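You operate a simulated robot arm through the tools that you are given. There is no shell and no other tool. Be economical: measure what you need, move in short steps, check, and stop when the job is done.

You are at the controls of a simulated robot arm. One attempt, no reset.

## Task
Unblock the sink with the red plunger and seat the strainer in the plug hole.
Fine: plunger back on the ribbed mat; the sink ends empty. Drop nothing.

The check looks at the end state, three seconds after you hand in, the way a careful person would. Anything else that was tipped, shoved, dropped, spilled or broken makes it a failure.

## Robot
A 7-joint arm with a two-finger parallel gripper, fixed in place. Base frame: the origin is at the foot of the arm, x ahead of it, y to its left, z up; the work surface is at about z = 88. Units: cm, degrees, N and s.
With the tool pointing down near the work surface it reaches from about 24 to 68 cm from the base axis. Its first joint turns from -66.0 to 66.0 degrees. Payload 2.4 kg.
The tool frame sits at the grasp point between the pads (the TCP): z along the fingers, y along the line on which they close. The tips reach 3 cm beyond it. The gripper opens to 9.4 cm. The fingers are 2.8 cm wide and 1 cm thick; the gripper's body (5 by 9.6 cm) begins 5.5 cm behind the TCP.
Orientation is told as [roll, pitch, yaw] about the base's x, y, z axes, in that order, counted from this pose: with the fingers straight down and closing along the base's y, the tool's x points along the base's -x, its y along +y and its z along -z.

## Interface
- The arm moves only by the tool arm_command. Its argument "targets" is one flat list of numbers, 6 for each row, row after row: the shift along the base's x, y, z in units of 30 mm (1.0 is 30 mm), then the turn, a rotation vector about the base's x, y, z in units of 6 degrees (1.0 is 6 degrees). In form: [x, y, z, rx, ry, rz, x, y, z, rx, ry, rz, ...]. A call has 1 to 8 rows; each row shifts and turns the commanded pose from where the row before left it. "fingers" is the gripper command, from -1 (fully open) to 1 (shut), values between in proportion, set as the call begins (left out, the last holds). A call with a number of a shift or a turn outside -1 to 1 is refused whole. Rows are played at 5 a second. More than 5 cm and 8.6 degrees between two rows, or a gripper value outside its range, and nothing of the call is played. Where a pose cannot be reached the arm comes as near as it can. A force on the tool above 70 N (or 10 N above the force at the start of the call, whichever is more), or a blocked arm, ends the call early, and 0.2 s more pass. Each finger travels about 15.3 cm/s and halts on what it meets, pressing with about 28 N; the grip force reading is that of the motor and also rises with nothing between the fingers. The clock runs only during rows and for 0.2 s after the last one: add rows that do not move to give the fingers time. The reply holds the time, the measured pose of the TCP, the force on the tool along the base axes, the opening and the grip force, in the units named above and with some noise.
- Cameras (640 x 400 px; columns grow to the right, rows downward): "scene" is fixed at [6.07, 47.95, 146.07]; the picture's right is [-0.64, -0.77, 0.00], its down [-0.44, 0.37, -0.82] and it looks along [0.63, -0.52, -0.58] (base axes); focal length 214 px, centre (320, 200). "wrist" rides on the gripper at [7.6, 1.4, -10.2] in the tool frame; the picture's right is [-0.18, 0.98, 0.00], its down [-0.75, -0.14, -0.64] and it looks along [-0.63, -0.12, 0.77] (tool axes); focal length 243 px, centre (320, 200). There is no depth. A picture from a camera that has moved, and an enlarged one, comes with that camera's place and axes in the base frame and with its lens. The place of the scene camera against the robot may be out by one fixed shift of up to 2.5 cm in any direction.
- get_image(camera): a new picture of that camera. It takes no simulated time.
- inspect(camera, box): a new picture of the part [left, top, right, bottom] of that camera's present view, enlarged. It takes no simulated time.
- close_job(): hands the job in; it is judged then, once.

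Go step by step. Nothing tells you positions but the pictures and the camera data: compare them with the known pose of the tool, close in by small moves and look again before you grip or let go. The budget is 120 turns and 64 pictures, counting those below and the enlarged ones. Unless the task says otherwise, let go and move clear before handing in, and close with one line.

The tools are called after "Request:" as name(argument=value, ...) on one line, values as JSON. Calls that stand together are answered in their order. arm_command: Moves the arm, as the interface text tells. Its arguments: {"type":"object","properties":{"targets":{"type":"array"},"fingers":{"type":"number"}},"required":["targets"]} The other tools are called the same way: get_image (camera) takes a picture; inspect (camera, box) takes an enlarged picture of a part of a camera's view; close_job () hands the job in.

At the start:

```text
time_s: 0.0
ee_pos: [36.57, 3.78, 130.54]
tool_rot: [0.1, 0.0, 0.0]
wrist_force: [-0.3, -0.4, -0.3]
grip_width: 9.41
grip_force: 0.1
```

scene: 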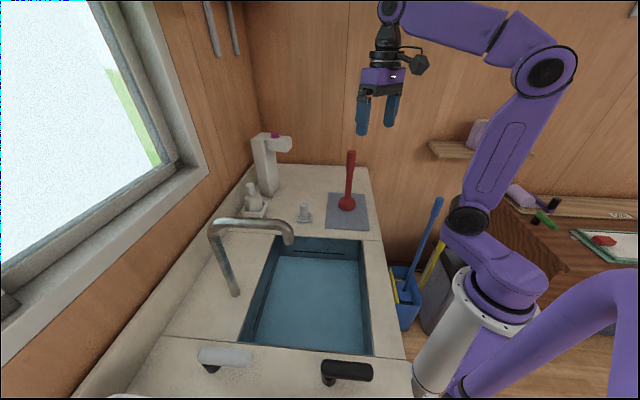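
wrist: 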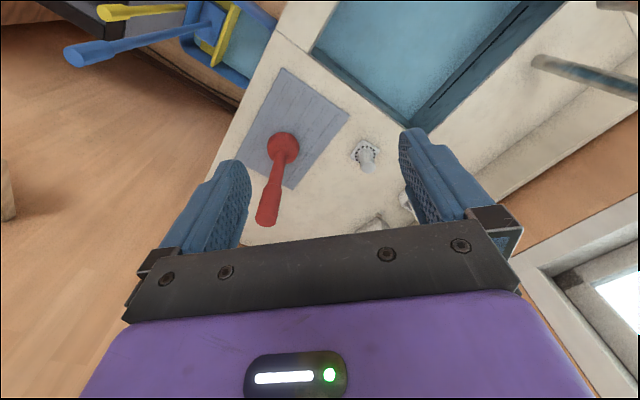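

The plunger stands on the ribbed mat, the strainer is beside it, and the sink is full of water. I'll look closer at both before I move.

Request:
inspect(camera="scene", box=[200, 120, 420, 260])

Request:
inspect(camera="scene", box=[180, 220, 420, 390])

Request:
inspect(camera="wrist", box=[220, 50, 480, 240])

```text
2.86 times, centred on (310, 190) of scene
camera zoom: at [6.07, 47.95, 146.07], right [-0.64, -0.77, 0.0], down [-0.44, 0.37, -0.82], along [0.63, -0.52, -0.58], focal length 613 px, centre (349, 229)
```

zoom: 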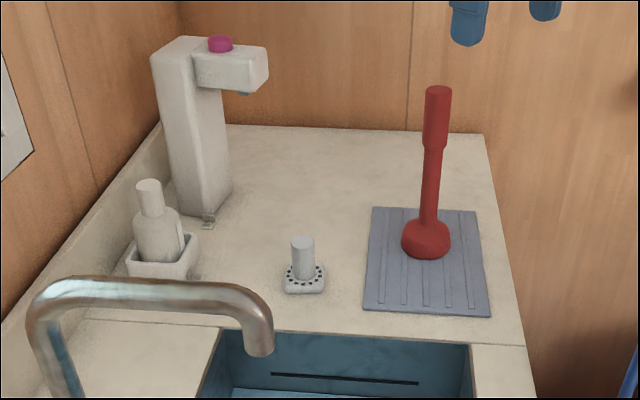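

```text
2.35 times, centred on (300, 305) of scene
camera zoom: at [6.07, 47.95, 146.07], right [-0.64, -0.77, 0.0], down [-0.44, 0.37, -0.82], along [0.63, -0.52, -0.58], focal length 505 px, centre (367, -47)
```

zoom: 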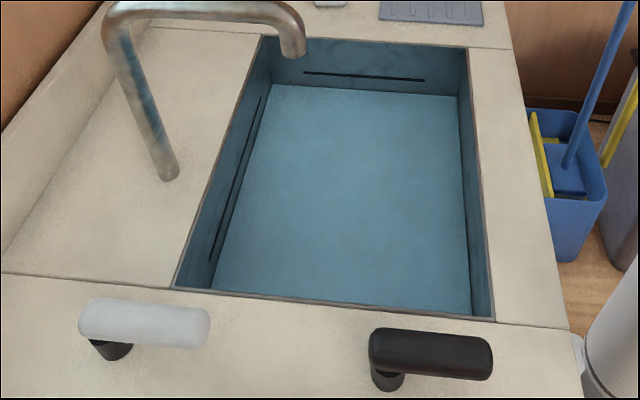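

```text
2.11 times, centred on (350, 145) of wrist
camera zoom: at [28.9, 5.26, 140.77], right [0.18, 0.98, 0.0], down [0.75, -0.14, 0.64], along [0.63, -0.12, -0.77], focal length 511 px, centre (257, 316)
```

zoom: 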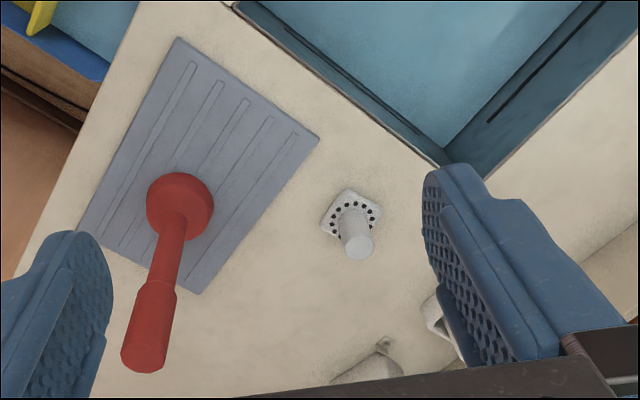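

I place the plunger near (54,-8) with its top at z≈114, the strainer near (58,10), and the sink centre near (34,25), with the faucet spout above it. Next I swing the wrist camera over the sink to find the plug hole.

Request:
arm_command(targets=[-0.35, 0.4, 0, 0, 0, 1, -0.35, 0.4, 0, 0, 0, 1, -0.35, 0.4, 0, 0, 0, 1, -0.35, 0.4, 0, 0, 0, 1, -0.35, 0.4, 0, 0, 0, 1, -0.35, 0.4, 0, 0, 0, 1, -0.35, 0.4, 0, 0, 0, 1, 0, 0, 0, 0, 0, 0])

Request:
get_image(camera="wrist")

```text
time_s: 1.8
ee_pos: [29.23, 12.22, 130.53]
tool_rot: [0.0, 0.0, 42.1]
wrist_force: [0.6, 1.0, 0.3]
grip_width: 9.4
grip_force: 0.0
```

```text
58 pictures are left
camera wrist: at [22.51, 8.17, 140.85], right [-0.52, 0.85, 0.0], down [0.65, 0.4, 0.64], along [0.55, 0.34, -0.77], focal length 243 px, centre (320, 200)
```

wrist: 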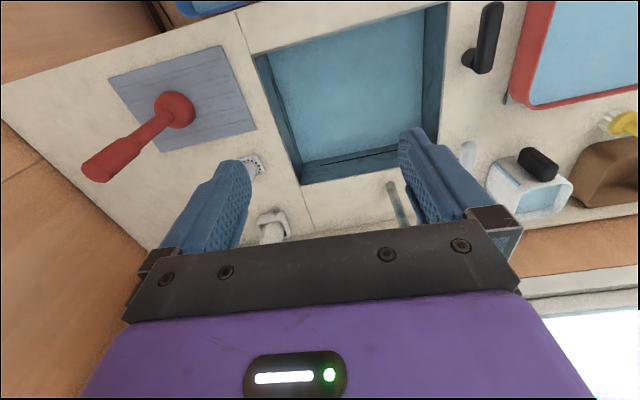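

The sink and faucet are now in view. I'll enlarge the sink to see whether the hole shows through the water.

Request:
inspect(camera="wrist", box=[230, 0, 470, 220])

```text
1.82 times, centred on (350, 110) of wrist
camera zoom: at [22.51, 8.17, 140.85], right [-0.52, 0.85, 0.0], down [0.65, 0.4, 0.64], along [0.55, 0.34, -0.77], focal length 441 px, centre (266, 364)
```

zoom: 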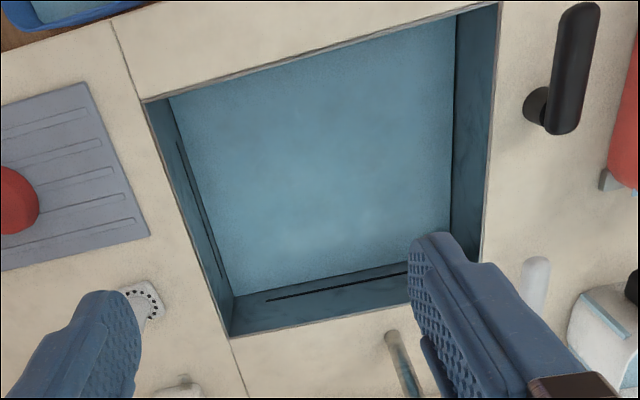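

Request:
inspect(camera="wrist", box=[310, 20, 420, 160])

Request:
inspect(camera="scene", box=[245, 235, 380, 360])

```text
2.86 times, centred on (365, 90) of wrist
camera zoom: at [22.51, 8.17, 140.85], right [-0.52, 0.85, 0.0], down [0.65, 0.4, 0.64], along [0.55, 0.34, -0.77], focal length 693 px, centre (191, 514)
```

zoom: 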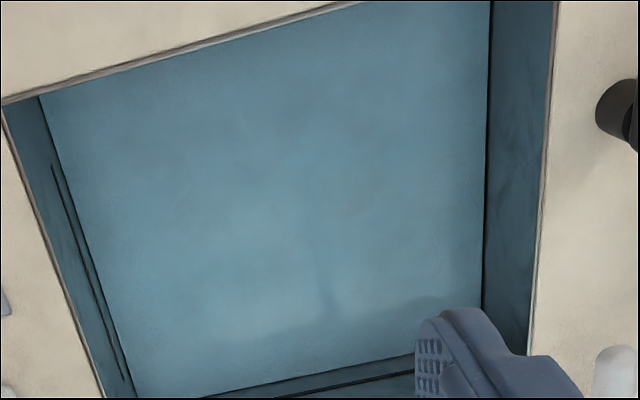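

```text
3.20 times, centred on (312, 298) of scene
camera zoom: at [6.07, 47.95, 146.07], right [-0.64, -0.77, 0.0], down [-0.44, 0.37, -0.82], along [0.63, -0.52, -0.58], focal length 686 px, centre (344, -112)
```

zoom: 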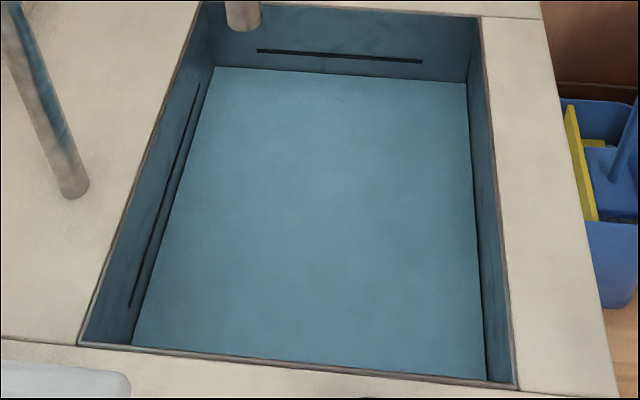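

The water looks murky and I can't make out the hole yet. I'll go lower for a closer look.

Request:
arm_command(targets=[0, 0.2, -1, 0, 0, 0, 0, 0.2, -1, 0, 0, 0, 0, 0.2, -1, 0, 0, 0, 0, 0.2, -1, 0, 0, 0, 0, 0.2, -0.7, 0, 0, 0, 0, 0, 0, 0, 0, 0])

Request:
get_image(camera="wrist")

Request:
get_image(camera="scene")

```text
time_s: 3.2
ee_pos: [29.21, 15.12, 116.72]
tool_rot: [-0.1, 0.1, 42.0]
wrist_force: [-0.1, 0.0, -0.2]
grip_width: 9.4
grip_force: 0.0
```

```text
54 pictures are left
camera wrist: at [22.52, 11.15, 126.84], right [-0.52, 0.85, 0.0], down [0.65, 0.4, 0.64], along [0.55, 0.33, -0.77], focal length 243 px, centre (320, 200)
```

wrist: 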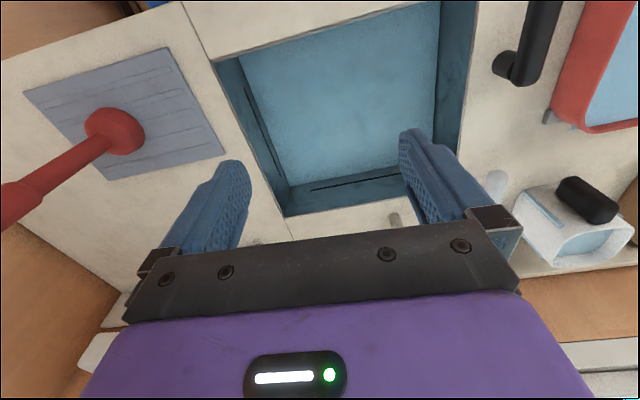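

```text
53 pictures are left
```

scene: 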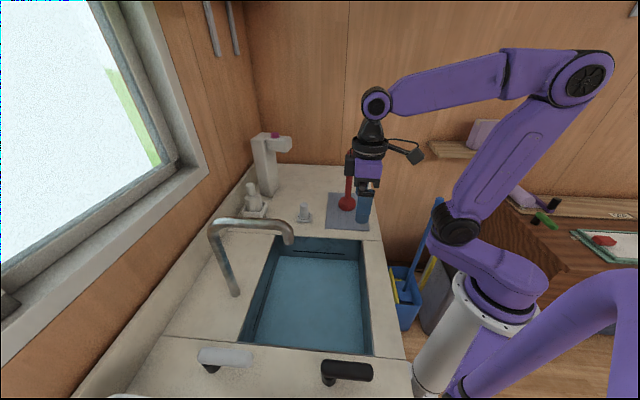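

The hole isn't visible, so the water is opaque. I'll get the plunger now, gripping it with the tool tilted back toward the robot to stay clear of the spout, whose tip is near (34,32,109). First I move above the plunger.

Request:
arm_command(targets=[0.5, -0.8, 0.6, 0, 0, -1, 0.7, -1, 0.4, 0, 0, -1, 0.8, -1, 0.3, 0, 0, -1, 0.8, -1, 0.2, 0, 0, -1, 0.8, -1, 0.2, 0, 0, -1, 0.8, -1, 0.2, 0, 0, -1, 0.8, -1, 0.2, 0, 0, -1, 0, 0, 0, 0, 0, 0])

Request:
arm_command(targets=[0, -0.2, 0, 0, -1, 0, 0, -0.2, 0, 0, -1, 0, 0, -0.2, 0, 0, -1, 0, 0, -0.2, 0, 0, -1, 0, 0, 0, 0, 0, -1, 0, 0, 0, 0, 0, 0, 0])

Request:
get_image(camera="wrist")

Request:
get_image(camera="scene")

```text
time_s: 5.0
ee_pos: [44.89, -5.53, 122.94]
tool_rot: [0.0, 0.0, -0.1]
wrist_force: [0.0, -0.2, 0.2]
grip_width: 9.4
grip_force: 0.1
```

```text
time_s: 6.4
ee_pos: [44.89, -7.58, 122.74]
tool_rot: [0.1, -30.1, -0.1]
wrist_force: [-0.4, -0.1, -0.4]
grip_width: 9.42
grip_force: 0.0
```

```text
52 pictures are left
camera wrist: at [32.97, -6.16, 127.8], right [0.16, 0.98, 0.09], down [0.33, -0.14, 0.93], along [0.93, -0.12, -0.35], focal length 243 px, centre (320, 200)
```

wrist: 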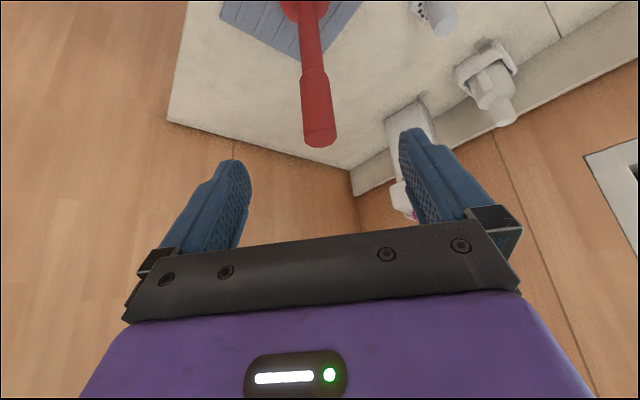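

```text
51 pictures are left
```

scene: 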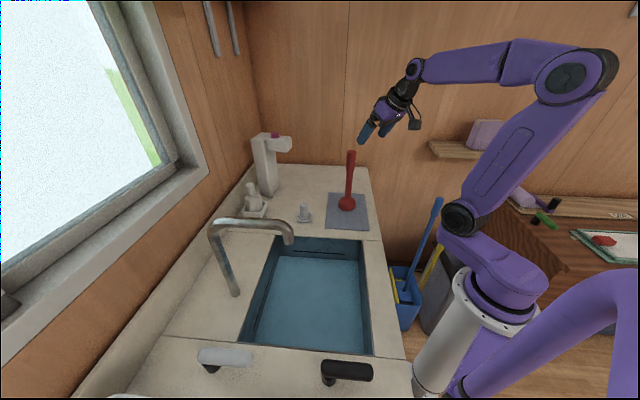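

The plunger top is confirmed at about (53.6,-8.2,113.5). I'll move over it and come partway down.

Request:
arm_command(targets=[1, -0.07, 0, 0, 0, 0, 1, -0.07, 0, 0, 0, 0, 0.9, -0.06, -0.3, 0, 0, 0, 0, 0, -1, 0, 0, 0, 0, 0, -1, 0, 0, 0, 0, 0, 0, 0, 0, 0])

Request:
get_image(camera="wrist")

```text
time_s: 7.8
ee_pos: [53.56, -8.11, 115.75]
tool_rot: [0.0, -30.0, -0.1]
wrist_force: [0.1, -0.2, 0.6]
grip_width: 9.41
grip_force: 0.1
```

```text
50 pictures are left
camera wrist: at [41.7, -6.62, 120.82], right [0.16, 0.98, 0.09], down [0.33, -0.14, 0.93], along [0.93, -0.12, -0.35], focal length 243 px, centre (320, 200)
```

wrist: 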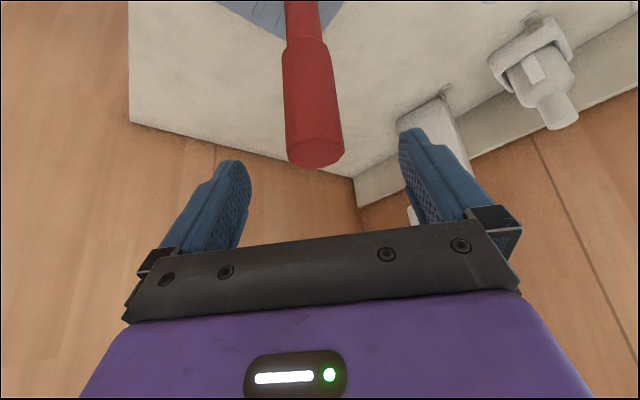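

The handle is centred between the fingers. I descend 6 cm and close.

Request:
arm_command(targets=[0, 0, -1, 0, 0, 0, 0, 0, -1, 0, 0, 0, 0, 0, 0, 0, 0, 0])

Request:
arm_command(targets=[0, 0, 0, 0, 0, 0, 0, 0, 0, 0, 0, 0, 0, 0, 0, 0, 0, 0, 0, 0, 0, 0, 0, 0], fingers=1)

Request:
get_image(camera="wrist")

```text
time_s: 8.6
ee_pos: [53.71, -8.23, 109.91]
tool_rot: [0.1, -30.0, 0.0]
wrist_force: [0.7, 0.3, 0.9]
grip_width: 9.39
grip_force: 0.2
```

```text
time_s: 9.6
ee_pos: [53.62, -8.22, 109.91]
tool_rot: [0.1, -29.9, 0.0]
wrist_force: [-0.1, 0.6, -0.2]
grip_width: 3.76
grip_force: 27.7
```

```text
49 pictures are left
camera wrist: at [41.79, -6.74, 114.97], right [0.16, 0.98, 0.09], down [0.33, -0.14, 0.93], along [0.93, -0.12, -0.35], focal length 243 px, centre (320, 200)
```

wrist: 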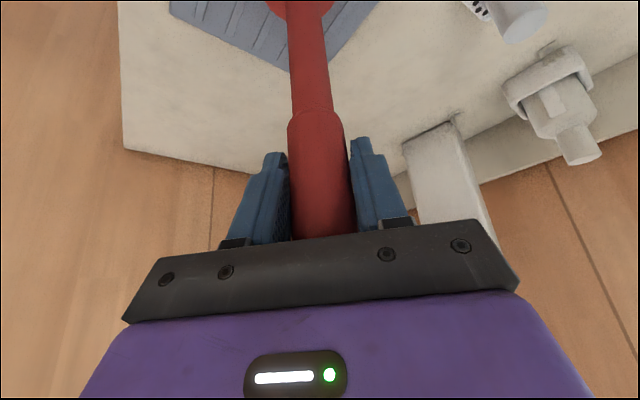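

Gripped at 3.8 cm width. I lift straight up, then check.

Request:
arm_command(targets=[0, 0, 0.5, 0, 0, 0, 0, 0, 1, 0, 0, 0, 0, 0, 1, 0, 0, 0, 0, 0, 1, 0, 0, 0, 0, 0, 1, 0, 0, 0, 0, 0, 0.5, 0, 0, 0, 0, 0, 0, 0, 0, 0])

Request:
get_image(camera="scene")

```text
time_s: 11.2
ee_pos: [53.43, -8.2, 124.85]
tool_rot: [0.0, -30.0, 0.0]
wrist_force: [0.1, -0.2, -2.8]
grip_width: 3.77
grip_force: 28.3
```

```text
48 pictures are left
```

scene: 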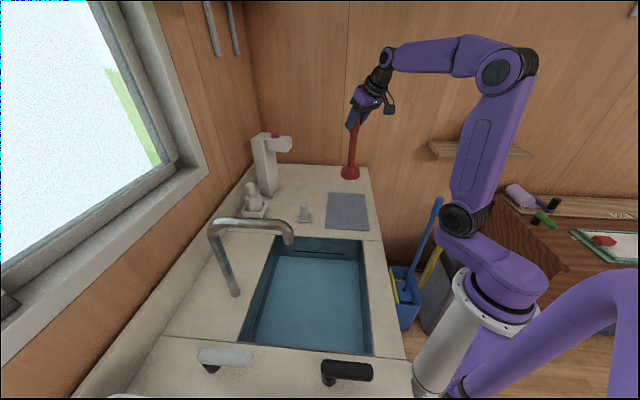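

The plunger is hanging free. I carry it over toward the sink, on the robot side of the faucet.

Request:
arm_command(targets=[-0.72, 0.9, 0, 0, 0, 0.75, -0.72, 0.9, 0, 0, 0, 0.75, -0.72, 0.9, 0, 0, 0, 0.75, -0.72, 0.9, 0, 0, 0, 0.75, -0.72, 0.9, 0, 0, 0, 0.75, -0.72, 0.9, 0, 0, 0, 0.75, -0.72, 0.9, 0, 0, 0, 0.75, -0.72, 0.9, 0, 0, 0, 0.75])

Request:
get_image(camera="wrist")

Request:
get_image(camera="scene")

```text
time_s: 13.0
ee_pos: [36.25, 13.43, 124.78]
tool_rot: [0.0, -30.0, 36.2]
wrist_force: [0.1, 1.3, -2.4]
grip_width: 3.78
grip_force: 28.2
```

```text
47 pictures are left
camera wrist: at [25.86, 7.68, 129.82], right [-0.45, 0.89, 0.09], down [0.35, 0.08, 0.93], along [0.82, 0.45, -0.35], focal length 243 px, centre (320, 200)
```

wrist: 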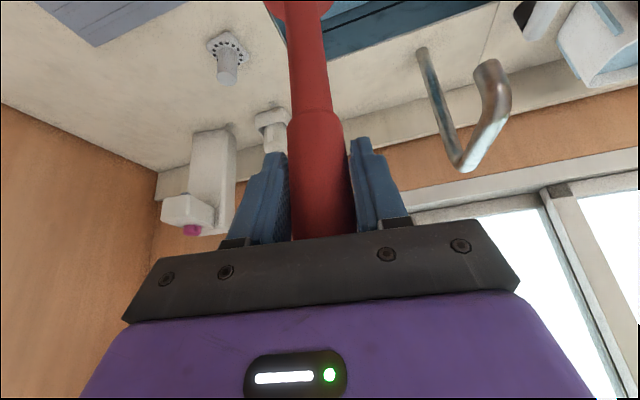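

```text
46 pictures are left
```

scene: 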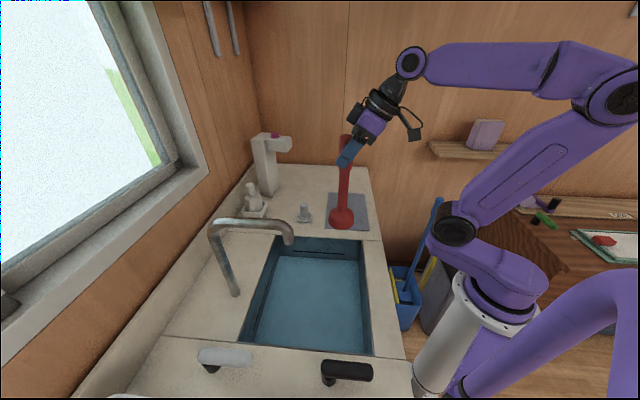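

The faucet tip triangulates to about (33,32.5,110.5) and the plunger is inside the sink outline. I lower it here, well clear of the spout, to just above the water.

Request:
arm_command(targets=[0, 0.1, -1, 0, 0, 0, 0, 0.1, -1, 0, 0, 0, 0, 0.1, -1, 0, 0, 0, 0, 0.1, -1, 0, 0, 0, 0, 0.1, -1, 0, 0, 0, 0, 0.1, -1, 0, 0, 0, 0, 0.1, -1, 0, 0, 0, 0, 0, 0, 0, 0, 0])

Request:
get_image(camera="wrist")

Request:
get_image(camera="scene")

```text
time_s: 14.8
ee_pos: [36.37, 15.64, 103.9]
tool_rot: [0.0, -30.0, 36.0]
wrist_force: [0.4, 0.1, -1.2]
grip_width: 3.73
grip_force: 27.9
```

```text
45 pictures are left
camera wrist: at [25.96, 9.89, 108.91], right [-0.45, 0.89, 0.09], down [0.35, 0.08, 0.93], along [0.82, 0.45, -0.35], focal length 243 px, centre (320, 200)
```

wrist: 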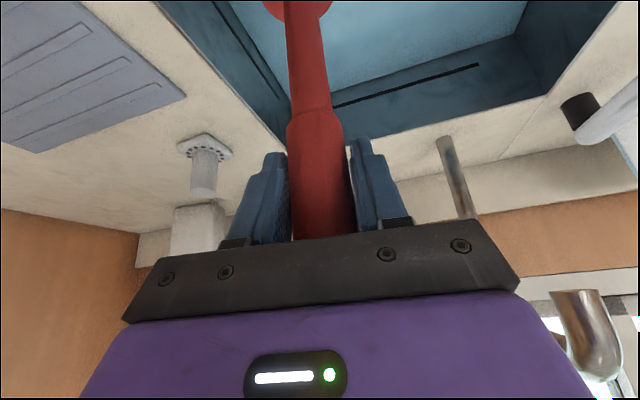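

```text
44 pictures are left
```

scene: 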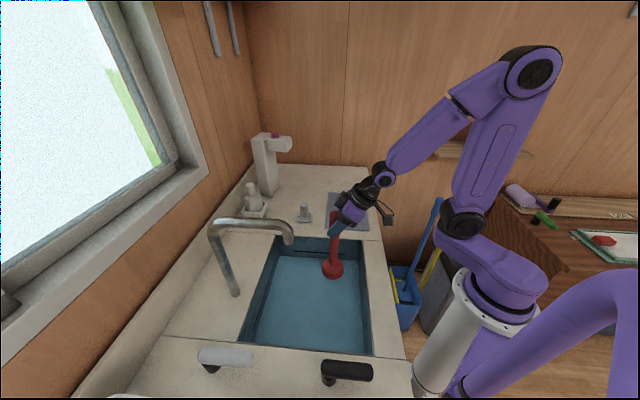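

Now I move horizontally to the sink centre, with the cup still above the water.

Request:
arm_command(targets=[-0.1, 0.85, -0.2, 0, 0, 0, -0.1, 0.85, -0.2, 0, 0, 0, -0.1, 0.8, 0, 0, 0, 0, -0.1, 0.8, 0, 0, 0, 0, 0, 0, 0, 0, 0, 0])

Request:
get_image(camera="scene")

Request:
get_image(camera="wrist")

```text
time_s: 16.0
ee_pos: [35.04, 25.56, 102.65]
tool_rot: [0.0, -29.9, 36.0]
wrist_force: [-0.3, 0.0, -1.9]
grip_width: 3.77
grip_force: 27.9
```

```text
43 pictures are left
```

scene: 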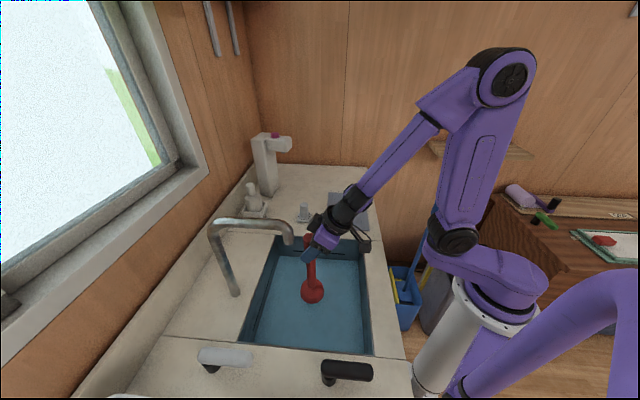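

```text
42 pictures are left
camera wrist: at [24.58, 19.87, 107.62], right [-0.45, 0.89, 0.09], down [0.35, 0.08, 0.93], along [0.82, 0.45, -0.35], focal length 243 px, centre (320, 200)
```

wrist: 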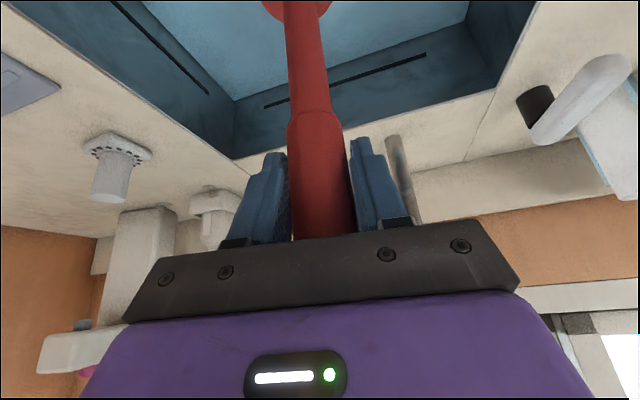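

The plunger is over the sink centre. I descend slowly into the water and watch the force.

Request:
arm_command(targets=[0, 0, -0.3, 0, 0, 0, 0, 0, -0.3, 0, 0, 0, 0, 0, -0.3, 0, 0, 0, 0, 0, -0.3, 0, 0, 0, 0, 0, -0.3, 0, 0, 0, 0, 0, 0, 0, 0, 0])

Request:
arm_command(targets=[0, 0, -0.2, 0, 0, 0, 0, 0, -0.2, 0, 0, 0, 0, 0, -0.2, 0, 0, 0, 0, 0, -0.2, 0, 0, 0, 0, 0, -0.2, 0, 0, 0, 0, 0, 0, 0, 0, 0])

Request:
get_image(camera="scene")

```text
time_s: 17.4
ee_pos: [35.1, 25.42, 99.09]
tool_rot: [0.0, -29.9, 35.9]
wrist_force: [-0.2, 0.1, -1.8]
grip_width: 3.77
grip_force: 28.1
out of reach, approached as far as the arm can: row 1, 2
```

```text
time_s: 18.8
ee_pos: [35.17, 25.34, 96.13]
tool_rot: [0.0, -29.9, 36.1]
wrist_force: [-0.3, 0.3, -1.4]
grip_width: 3.73
grip_force: 27.8
```

```text
41 pictures are left
```

scene: 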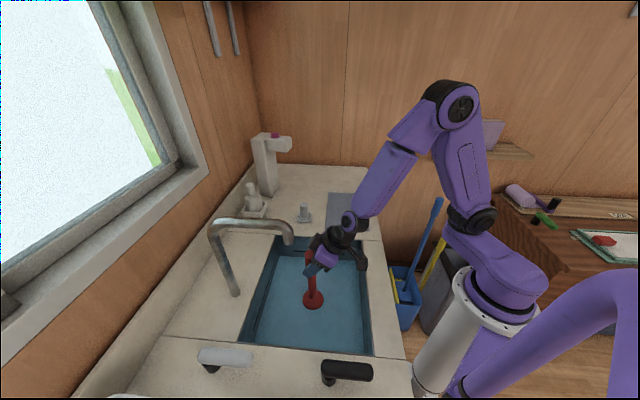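

Request:
arm_command(targets=[0, 0, -0.2, 0, 0, 0, 0, 0, -0.2, 0, 0, 0, 0, 0, -0.2, 0, 0, 0, 0, 0, -0.2, 0, 0, 0, 0, 0, 0, 0, 0, 0])

Request:
inspect(camera="scene", box=[220, 210, 400, 370])

```text
time_s: 20.0
ee_pos: [35.34, 25.48, 94.01]
tool_rot: [0.1, -30.8, 35.9]
wrist_force: [1.2, -6.4, 49.3]
grip_width: 3.77
grip_force: 28.1
```

```text
2.50 times, centred on (310, 290) of scene
camera zoom: at [6.02, 47.89, 146.09], right [-0.64, -0.77, 0.0], down [-0.44, 0.37, -0.82], along [0.63, -0.52, -0.58], focal length 536 px, centre (345, -25)
```

zoom: 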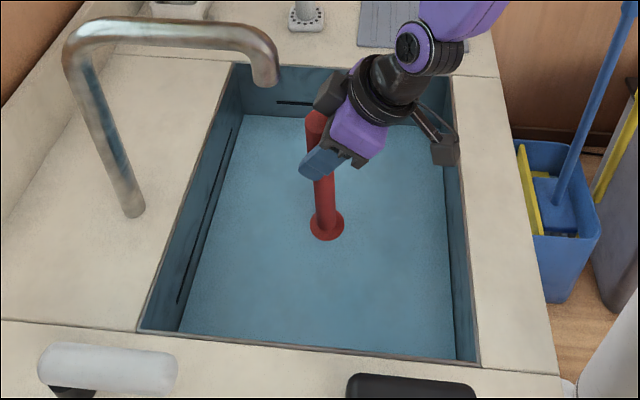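

The cup is on the floor with 49 N on it. I'll do short pumping strokes.

Request:
arm_command(targets=[0, 0, 0.5, 0, 0, 0, 0, 0, 0.3, 0, 0, 0, 0, 0, -0.5, 0, 0, 0, 0, 0, -0.3, 0, 0, 0, 0, 0, 0.5, 0, 0, 0, 0, 0, 0.3, 0, 0, 0, 0, 0, -0.5, 0, 0, 0, 0, 0, -0.3, 0, 0, 0])

Request:
arm_command(targets=[0, 0, 0.5, 0, 0, 0, 0, 0, 0.3, 0, 0, 0, 0, 0, -0.5, 0, 0, 0, 0, 0, -0.3, 0, 0, 0, 0, 0, 0.5, 0, 0, 0, 0, 0, 0.3, 0, 0, 0, 0, 0, -0.5, 0, 0, 0, 0, 0, -0.3, 0, 0, 0])

Request:
inspect(camera="scene", box=[220, 210, 400, 370])

```text
time_s: 21.8
ee_pos: [35.33, 25.41, 93.97]
tool_rot: [0.1, -30.6, 35.8]
wrist_force: [-0.6, -7.6, 33.3]
grip_width: 3.72
grip_force: 28.3
```

```text
time_s: 23.6
ee_pos: [35.38, 25.58, 93.83]
tool_rot: [0.1, -30.6, 35.7]
wrist_force: [-1.1, -6.7, 34.8]
grip_width: 3.74
grip_force: 28.4
```

```text
2.50 times, centred on (310, 290) of scene
camera zoom: at [6.03, 47.9, 146.09], right [-0.64, -0.77, 0.0], down [-0.44, 0.37, -0.82], along [0.63, -0.52, -0.58], focal length 536 px, centre (345, -25)
```

zoom: 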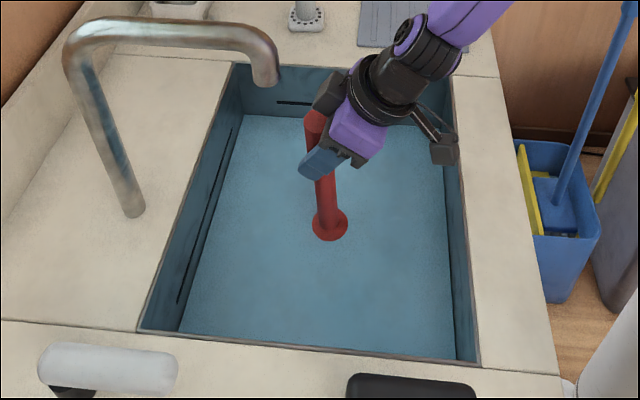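

Request:
arm_command(targets=[0, 0, 0.5, 0, 0, 0, 0, 0, 0.3, 0, 0, 0, 0, 0, -0.5, 0, 0, 0, 0, 0, -0.3, 0, 0, 0, 0, 0, 0.5, 0, 0, 0, 0, 0, 0.3, 0, 0, 0, 0, 0, -0.5, 0, 0, 0, 0, 0, -0.3, 0, 0, 0])

Request:
arm_command(targets=[0, 0, 0.5, 0, 0, 0, 0, 0, 0.5, 0, 0, 0, 0, 0, 0.5, 0, 0, 0, 0, 0, 0.5, 0, 0, 0, 0, 0, 0.5, 0, 0, 0, 0, 0, 0, 0, 0, 0])

Request:
inspect(camera="scene", box=[220, 210, 400, 370])

```text
time_s: 25.4
ee_pos: [35.43, 25.53, 94.0]
tool_rot: [0.1, -30.5, 35.9]
wrist_force: [-1.9, -6.2, 30.5]
grip_width: 3.77
grip_force: 27.2
```

```text
time_s: 26.8
ee_pos: [35.16, 25.27, 101.19]
tool_rot: [0.0, -30.1, 36.0]
wrist_force: [1.0, -0.4, -1.4]
grip_width: 3.73
grip_force: 27.6
```

```text
2.50 times, centred on (310, 290) of scene
camera zoom: at [6.08, 47.95, 146.07], right [-0.64, -0.77, 0.0], down [-0.44, 0.37, -0.82], along [0.63, -0.52, -0.58], focal length 536 px, centre (345, -25)
```

zoom: 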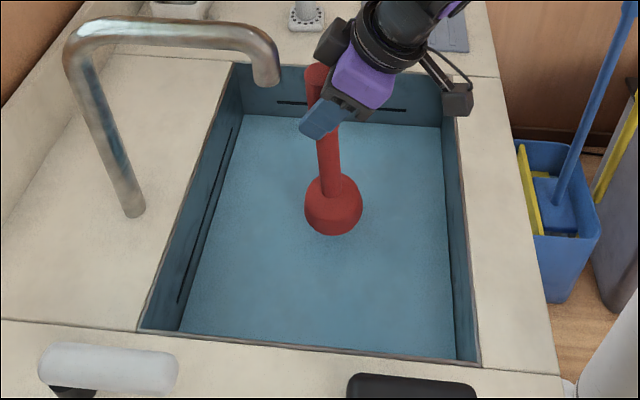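

The level looks unchanged so far. I'll compare the waterline and look closely at the water for hints of where the hole is.

Request:
inspect(camera="scene", box=[270, 230, 370, 295])

Request:
inspect(camera="scene", box=[240, 290, 380, 370])

```text
6.15 times, centred on (320, 262) of scene
camera zoom: at [6.08, 47.95, 146.07], right [-0.64, -0.77, 0.0], down [-0.44, 0.37, -0.82], along [0.63, -0.52, -0.58], focal length 1320 px, centre (320, -185)
```

zoom: 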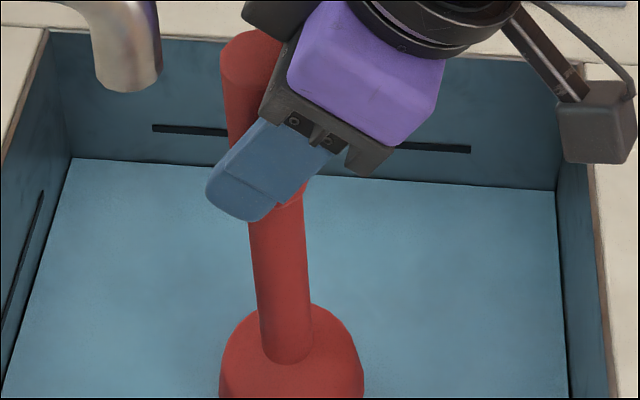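

```text
4.57 times, centred on (310, 330) of scene
camera zoom: at [6.08, 47.95, 146.07], right [-0.64, -0.77, 0.0], down [-0.44, 0.37, -0.82], along [0.63, -0.52, -0.58], focal length 980 px, centre (366, -394)
```

zoom: 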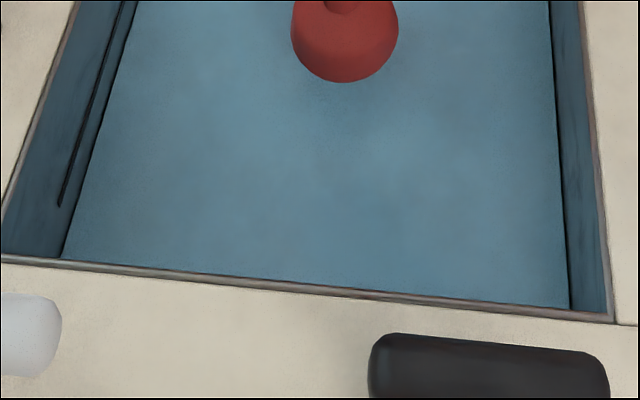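

The slot-to-waterline distance hasn't changed, so either the hole is elsewhere or I need more strokes. I'll lift out toward the robot side and tip the camera down for a top view of the water.

Request:
arm_command(targets=[-0.3, -0.7, 0.9, 0, 0, 0, -0.3, -0.7, 0.9, 0, 0, 0, -0.2, -0.7, 0.9, 0, 0, 0, 0, -0.4, 0.9, 0, 0, 0, 0, 0, 0.9, 0, 0, 0, 0, 0, 0.9, 0, 0, 0, 0, 0, 0.9, 0, 0, 0, 0, 0, 0, 0, 0, 0])

Request:
arm_command(targets=[0, 0, 0, -0.588, 0.809, 0, 0, 0, 0, -0.588, 0.809, 0, 0, 0, 0, -0.588, 0.809, 0, 0, 0, 0, -0.588, 0.809, 0, 0, 0, 0, -0.588, 0.809, 0, 0, 0, 0, 0, 0, 0])

Request:
get_image(camera="wrist")

```text
time_s: 28.6
ee_pos: [32.75, 17.6, 120.09]
tool_rot: [0.1, -30.0, 36.0]
wrist_force: [0.3, -0.4, -2.5]
grip_width: 3.72
grip_force: 28.4
```

```text
time_s: 30.0
ee_pos: [32.82, 17.7, 120.09]
tool_rot: [0.0, 0.2, 36.0]
wrist_force: [0.3, -0.2, -2.5]
grip_width: 3.7
grip_force: 28.0
```

```text
35 pictures are left
camera wrist: at [25.67, 14.51, 130.27], right [-0.43, 0.9, 0.0], down [0.69, 0.33, 0.64], along [0.58, 0.27, -0.77], focal length 243 px, centre (320, 200)
```

wrist: 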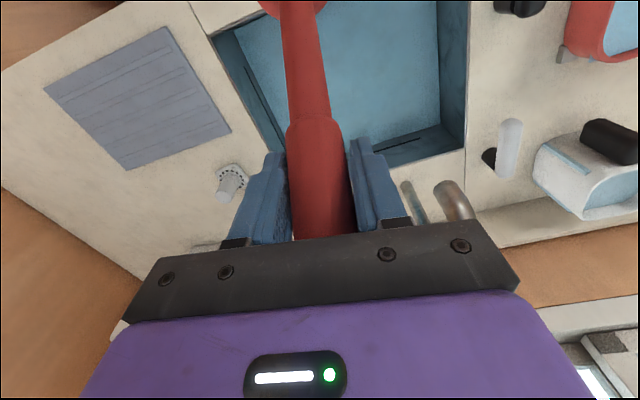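

Request:
inspect(camera="wrist", box=[320, 0, 480, 170])

Request:
inspect(camera="scene", box=[245, 235, 380, 360])

```text
2.35 times, centred on (400, 85) of wrist
camera zoom: at [25.67, 14.51, 130.27], right [-0.43, 0.9, 0.0], down [0.69, 0.33, 0.64], along [0.58, 0.27, -0.77], focal length 571 px, centre (132, 471)
```

zoom: 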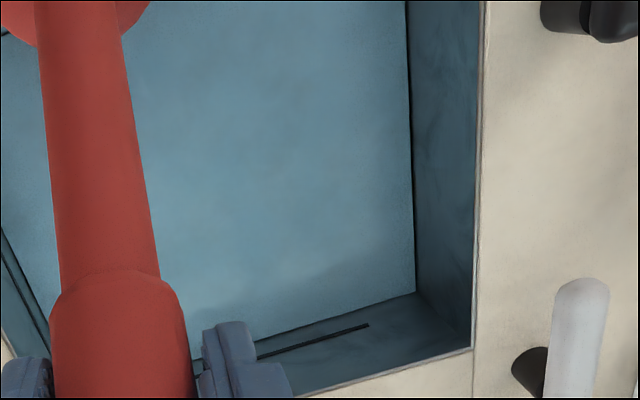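

```text
3.20 times, centred on (312, 298) of scene
camera zoom: at [6.08, 47.95, 146.07], right [-0.64, -0.77, 0.0], down [-0.44, 0.37, -0.82], along [0.63, -0.52, -0.58], focal length 686 px, centre (344, -112)
```

zoom: 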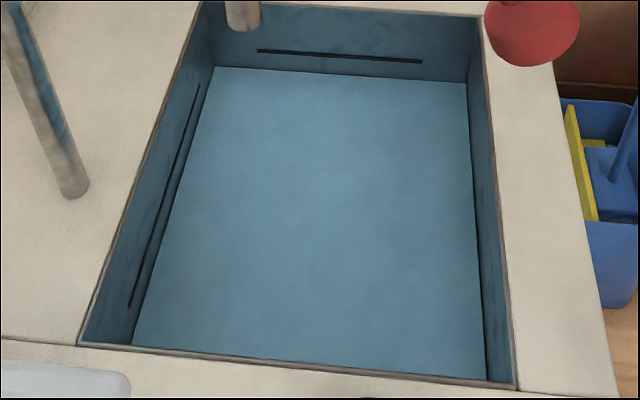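

There's no visual hint and the level is exactly as before. I'll go back to the centre and use longer, slower strokes, since the earlier ones may have been too short and fast.

Request:
arm_command(targets=[0, 0, 0, 0.588, -0.809, 0, 0, 0, 0, 0.588, -0.809, 0, 0, 0, 0, 0.588, -0.809, 0, 0, 0, 0, 0.588, -0.809, 0, 0, 0, 0, 0.588, -0.809, 0, 0, 0, 0, 0, 0, 0])

Request:
arm_command(targets=[0, 0, -0.9, 0, 0, 0, 0, 0, -0.9, 0, 0, 0, 0, 0, -0.9, 0, 0, 0, 0, 0.4, -0.9, 0, 0, 0, 0.2, 0.7, -0.9, 0, 0, 0, 0.3, 0.7, -0.9, 0, 0, 0, 0.3, 0.7, -0.9, 0, 0, 0, 0, 0, 0, 0, 0, 0])

Request:
arm_command(targets=[0, 0, -0.7, 0, 0, 0, 0, 0, -0.6, 0, 0, 0, 0, 0, -0.5, 0, 0, 0, 0, 0, -0.2, 0, 0, 0, 0, 0, -0.2, 0, 0, 0, 0, 0, -0.1, 0, 0, 0, 0, 0, 0, 0, 0, 0])

```text
time_s: 31.4
ee_pos: [32.84, 17.89, 120.04]
tool_rot: [-0.1, -30.1, 36.0]
wrist_force: [-0.3, 0.5, -1.9]
grip_width: 3.71
grip_force: 27.5
```

```text
time_s: 33.2
ee_pos: [34.79, 25.04, 101.59]
tool_rot: [0.0, -29.9, 35.9]
wrist_force: [0.9, -0.3, -2.2]
grip_width: 3.72
grip_force: 27.9
out of reach, approached as far as the arm can: row 7
```

```text
time_s: 34.8
ee_pos: [35.08, 25.05, 94.56]
tool_rot: [0.0, -30.0, 36.0]
wrist_force: [-0.5, -0.3, -2.4]
grip_width: 3.71
grip_force: 28.3
```

Request:
arm_command(targets=[0, 0, -0.1, 0, 0, 0, 0, 0, -0.1, 0, 0, 0, 0, 0, -0.1, 0, 0, 0, 0, 0, 0, 0, 0, 0])

Request:
arm_command(targets=[0, 0, -0.1, 0, 0, 0, 0, 0, -0.1, 0, 0, 0, 0, 0, 0, 0, 0, 0])

```text
time_s: 35.8
ee_pos: [35.32, 24.88, 94.01]
tool_rot: [0.0, -30.5, 36.0]
wrist_force: [-1.7, -4.0, 29.7]
grip_width: 3.7
grip_force: 28.5
```

```text
time_s: 36.6
ee_pos: [35.1, 25.06, 93.52]
tool_rot: [0.0, -30.7, 36.0]
wrist_force: [-1.9, -6.8, 49.9]
grip_width: 3.72
grip_force: 27.8
```

Request:
arm_command(targets=[0, 0, 0.6, 0, 0, 0, 0, 0, 0.6, 0, 0, 0, 0, 0, 0, 0, 0, 0, 0, 0, -0.6, 0, 0, 0, 0, 0, -0.6, 0, 0, 0, 0, 0, 0, 0, 0, 0])

Request:
arm_command(targets=[0, 0, 0.6, 0, 0, 0, 0, 0, 0.6, 0, 0, 0, 0, 0, 0, 0, 0, 0, 0, 0, -0.6, 0, 0, 0, 0, 0, -0.6, 0, 0, 0, 0, 0, 0, 0, 0, 0])

Request:
arm_command(targets=[0, 0, 0.6, 0, 0, 0, 0, 0, 0.6, 0, 0, 0, 0, 0, 0, 0, 0, 0, 0, 0, -0.6, 0, 0, 0, 0, 0, -0.6, 0, 0, 0, 0, 0, 0, 0, 0, 0])

Request:
inspect(camera="scene", box=[245, 235, 380, 360])

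```text
time_s: 38.0
ee_pos: [35.4, 25.13, 93.55]
tool_rot: [0.0, -30.6, 35.9]
wrist_force: [-1.4, -6.2, 38.8]
grip_width: 3.73
grip_force: 27.5
```

```text
time_s: 39.4
ee_pos: [35.19, 25.01, 93.51]
tool_rot: [0.0, -30.4, 35.9]
wrist_force: [-1.2, -5.8, 26.3]
grip_width: 3.73
grip_force: 28.2
```

```text
time_s: 40.8
ee_pos: [35.27, 25.1, 93.38]
tool_rot: [0.1, -30.4, 36.0]
wrist_force: [-0.8, -4.2, 21.3]
grip_width: 3.73
grip_force: 28.2
```

```text
3.20 times, centred on (312, 298) of scene
camera zoom: at [6.05, 47.92, 146.08], right [-0.64, -0.77, 0.0], down [-0.44, 0.37, -0.82], along [0.63, -0.52, -0.58], focal length 686 px, centre (344, -112)
```

zoom: 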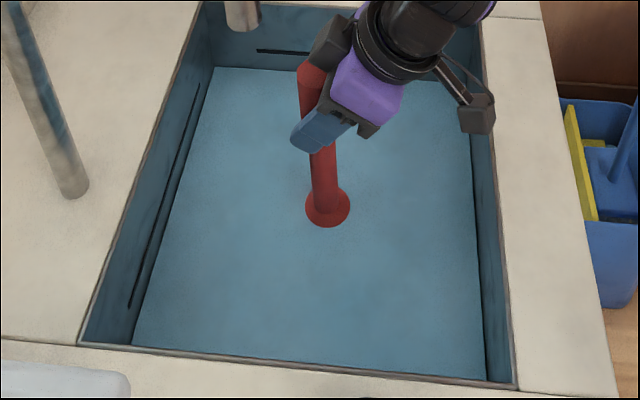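

Still no change after real strokes, so the hole isn't under the centre. I'll search along the sink with a few strokes per spot, going toward the area under the spout first.

Request:
arm_command(targets=[0, 0, 0.6, 0, 0, 0, 0, 0, 0.4, 0, 0, 0, -0.94, 0.94, 0, 0, 0, 0, 0, 0, -0.5, 0, 0, 0, 0, 0, -0.5, 0, 0, 0, 0, 0, 0.7, 0, 0, 0, 0, 0, -0.7, 0, 0, 0, 0, 0, 0, 0, 0, 0])

Request:
arm_command(targets=[0, 0, 0.7, 0, 0, 0, 0, 0, -0.7, 0, 0, 0, 0, 0, 0, 0, 0, 0, 0, 0, 0.7, 0, 0, 0, 0, 0, -0.7, 0, 0, 0, 0, 0, 0, 0, 0, 0])

Request:
arm_command(targets=[0, 0, 0.6, 0, 0, 0, 0, 0, 0.4, 0, 0, 0, -0.4, 0.94, 0, 0, 0, 0, 0, 0, -0.5, 0, 0, 0, 0, 0, -0.5, 0, 0, 0, 0, 0, 0.7, 0, 0, 0, 0, 0, -0.7, 0, 0, 0, 0, 0, 0, 0, 0, 0])

Request:
arm_command(targets=[0, 0, 0.7, 0, 0, 0, 0, 0, -0.7, 0, 0, 0, 0, 0, 0, 0, 0, 0, 0, 0, 0.7, 0, 0, 0, 0, 0, -0.7, 0, 0, 0, 0, 0, 0, 0, 0, 0])

Request:
inspect(camera="scene", box=[245, 235, 380, 360])

```text
time_s: 42.6
ee_pos: [32.11, 27.78, 93.43]
tool_rot: [0.1, -30.2, 35.8]
wrist_force: [-1.0, -4.0, 17.6]
grip_width: 3.73
grip_force: 27.6
```

```text
time_s: 44.0
ee_pos: [32.23, 27.97, 93.42]
tool_rot: [0.0, -30.2, 35.9]
wrist_force: [-0.3, -4.3, 12.4]
grip_width: 3.7
grip_force: 28.2
```

```text
time_s: 45.8
ee_pos: [31.11, 30.77, 93.42]
tool_rot: [0.2, -30.5, 35.9]
wrist_force: [-0.7, -5.6, 32.7]
grip_width: 3.69
grip_force: 28.2
```

```text
time_s: 47.2
ee_pos: [30.99, 30.84, 93.41]
tool_rot: [0.1, -30.4, 35.9]
wrist_force: [-0.3, -4.8, 23.2]
grip_width: 3.73
grip_force: 27.8
```

```text
3.20 times, centred on (312, 298) of scene
camera zoom: at [6.05, 47.92, 146.08], right [-0.64, -0.77, 0.0], down [-0.44, 0.37, -0.82], along [0.63, -0.52, -0.58], focal length 686 px, centre (344, -112)
```

zoom: 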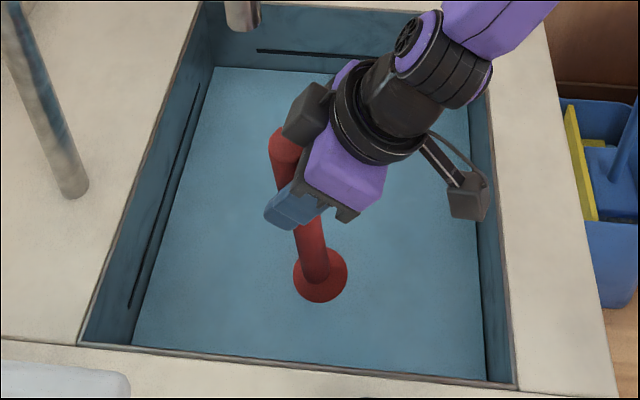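

No change there either, and the plunger is starting to lean about 6°. I'll correct the tilt and continue to the spot right under the spout.

Request:
arm_command(targets=[0, 0, 0.6, 0, 0, 0, 0, 0, 0.4, 0.588, -0.809, 0, 0.9, 0.9, 0, 0, 0, 0, 0.2, 0.2, -0.5, 0, 0, 0, 0, 0, -0.4, 0, 0, 0, 0, 0, -0.1, 0, 0, 0, 0, 0, 0, 0, 0, 0])

Request:
inspect(camera="scene", box=[220, 210, 400, 370])

```text
time_s: 48.8
ee_pos: [34.52, 34.06, 93.39]
tool_rot: [0.1, -36.2, 35.9]
wrist_force: [2.5, -1.5, 12.0]
grip_width: 3.74
grip_force: 27.9
```

```text
2.50 times, centred on (310, 290) of scene
camera zoom: at [6.06, 47.93, 146.07], right [-0.64, -0.77, 0.0], down [-0.44, 0.37, -0.82], along [0.63, -0.52, -0.58], focal length 536 px, centre (345, -25)
```

zoom: 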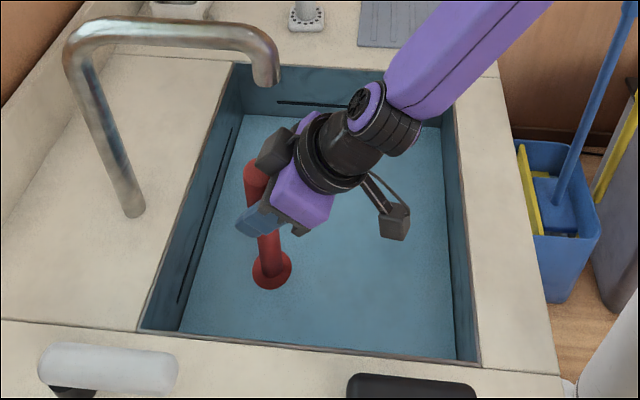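

Request:
arm_command(targets=[0, 0, 0.7, 0, 0, 0, 0, 0, -0.8, 0, 0, 0, 0, 0, 0, 0, 0, 0, 0, 0, 0.7, 0, 0, 0, 0, 0, -0.7, 0, 0, 0, 0, 0, 0, 0, 0, 0, 0, 0, 0.7, 0, 0, 0, 0, 0, -0.7, 0, 0, 0])

Request:
arm_command(targets=[0, 0, 0.6, 0, 0, 0, 0, 0, 0.4, 0, 0, 0, 0.9, -0.9, 0, 0, 0, 0, 0.9, -0.9, 0, 0, 0, 0, 0, 0, -0.6, 0, 0, 0, 0, 0, -0.4, 0, 0, 0, 0, 0, 0, 0, 0, 0])

Request:
arm_command(targets=[0, 0, 0.7, 0, 0, 0, 0, 0, -0.7, 0, 0, 0, 0, 0, 0, 0, 0, 0, 0, 0, 0.7, 0, 0, 0, 0, 0, -0.7, 0, 0, 0, 0, 0, 0, 0, 0, 0, 0, 0, 0.7, 0, 0, 0, 0, 0, -0.7, 0, 0, 0])

Request:
inspect(camera="scene", box=[220, 210, 400, 370])

```text
time_s: 50.6
ee_pos: [34.6, 33.82, 93.25]
tool_rot: [0.0, -36.4, 35.9]
wrist_force: [0.9, -6.7, 22.1]
grip_width: 3.72
grip_force: 27.9
```

```text
time_s: 52.2
ee_pos: [39.76, 28.63, 93.16]
tool_rot: [0.1, -36.6, 35.8]
wrist_force: [0.4, -5.7, 30.4]
grip_width: 3.73
grip_force: 27.9
```

```text
time_s: 54.0
ee_pos: [39.88, 28.52, 93.15]
tool_rot: [0.0, -36.3, 35.9]
wrist_force: [-2.4, -4.1, 18.1]
grip_width: 3.71
grip_force: 27.9
```

```text
2.50 times, centred on (310, 290) of scene
camera zoom: at [6.04, 47.92, 146.08], right [-0.64, -0.77, 0.0], down [-0.44, 0.37, -0.82], along [0.63, -0.52, -0.58], focal length 536 px, centre (345, -25)
```

zoom: 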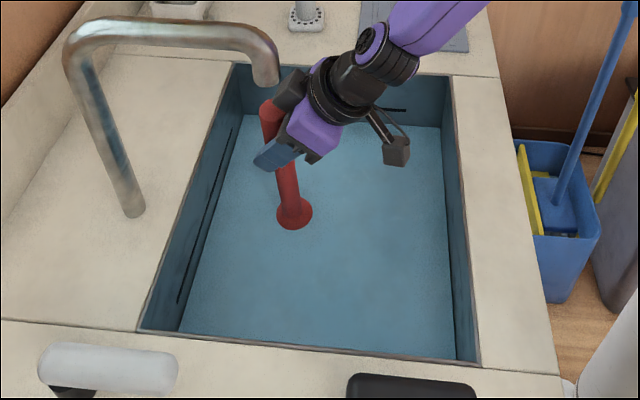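

No change yet. I continue the search toward the near-mat half of the sink, correcting the small lean on the way.

Request:
arm_command(targets=[0, 0, 0.6, 0, 0, 0, 0, 0, 0.4, 0.4, -0.54, 0, 0, -1, 0, 0, 0, 0, 0, -1, 0, 0, 0, 0, 0, 0, -0.6, 0, 0, 0, 0, 0, -0.45, 0, 0, 0, 0, 0, 0, 0, 0, 0])

Request:
arm_command(targets=[0, 0, 0.7, 0, 0, 0, 0, 0, -0.75, 0, 0, 0, 0, 0, 0, 0, 0, 0, 0, 0, 0.7, 0, 0, 0, 0, 0, -0.7, 0, 0, 0, 0, 0, 0, 0, 0, 0, 0, 0, 0.7, 0, 0, 0, 0, 0, -0.7, 0, 0, 0])

Request:
arm_command(targets=[0, 0, 0.6, 0, 0, 0, 0, 0, 0.4, 0, 0, 0, 0.6, -1, 0, 0, 0, 0, 0.1, -0.1, 0, 0, 0, 0, 0, 0, -0.6, 0, 0, 0, 0, 0, -0.4, 0, 0, 0, 0, 0, 0, 0, 0, 0])

Request:
arm_command(targets=[0, 0, 0.7, 0, 0, 0, 0, 0, -0.7, 0, 0, 0, 0, 0, 0, 0, 0, 0, 0, 0, 0.7, 0, 0, 0, 0, 0, -0.7, 0, 0, 0, 0, 0, 0, 0, 0, 0, 0, 0, 0.7, 0, 0, 0, 0, 0, -0.7, 0, 0, 0])

Request:
inspect(camera="scene", box=[220, 210, 400, 370])

```text
time_s: 55.6
ee_pos: [39.93, 22.55, 93.03]
tool_rot: [0.2, -40.7, 35.8]
wrist_force: [4.0, -2.9, 25.4]
grip_width: 3.75
grip_force: 28.2
```

```text
time_s: 57.4
ee_pos: [39.92, 22.5, 92.91]
tool_rot: [0.0, -40.7, 35.9]
wrist_force: [-3.8, -6.1, 30.7]
grip_width: 3.74
grip_force: 27.9
```

```text
time_s: 59.0
ee_pos: [42.05, 19.29, 93.05]
tool_rot: [0.0, -40.5, 36.0]
wrist_force: [-1.7, -4.5, 26.5]
grip_width: 3.71
grip_force: 28.0
```

```text
time_s: 60.8
ee_pos: [41.34, 19.33, 93.07]
tool_rot: [-0.1, -40.8, 35.9]
wrist_force: [-2.5, -5.6, 30.6]
grip_width: 3.72
grip_force: 27.6
out of reach, approached as far as the arm can: row 5
```

```text
2.50 times, centred on (310, 290) of scene
camera zoom: at [6.03, 47.92, 146.08], right [-0.64, -0.77, 0.0], down [-0.44, 0.37, -0.82], along [0.63, -0.52, -0.58], focal length 536 px, centre (345, -25)
```

zoom: 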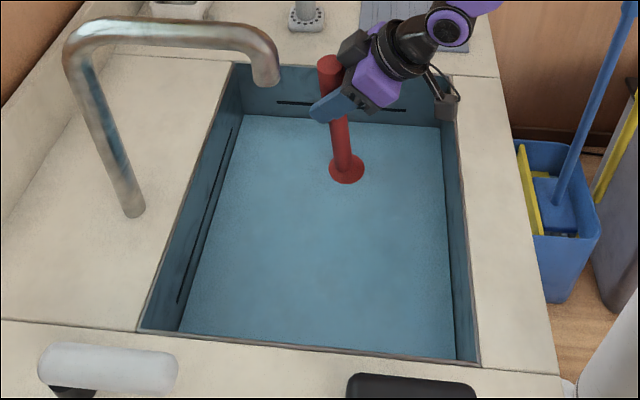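

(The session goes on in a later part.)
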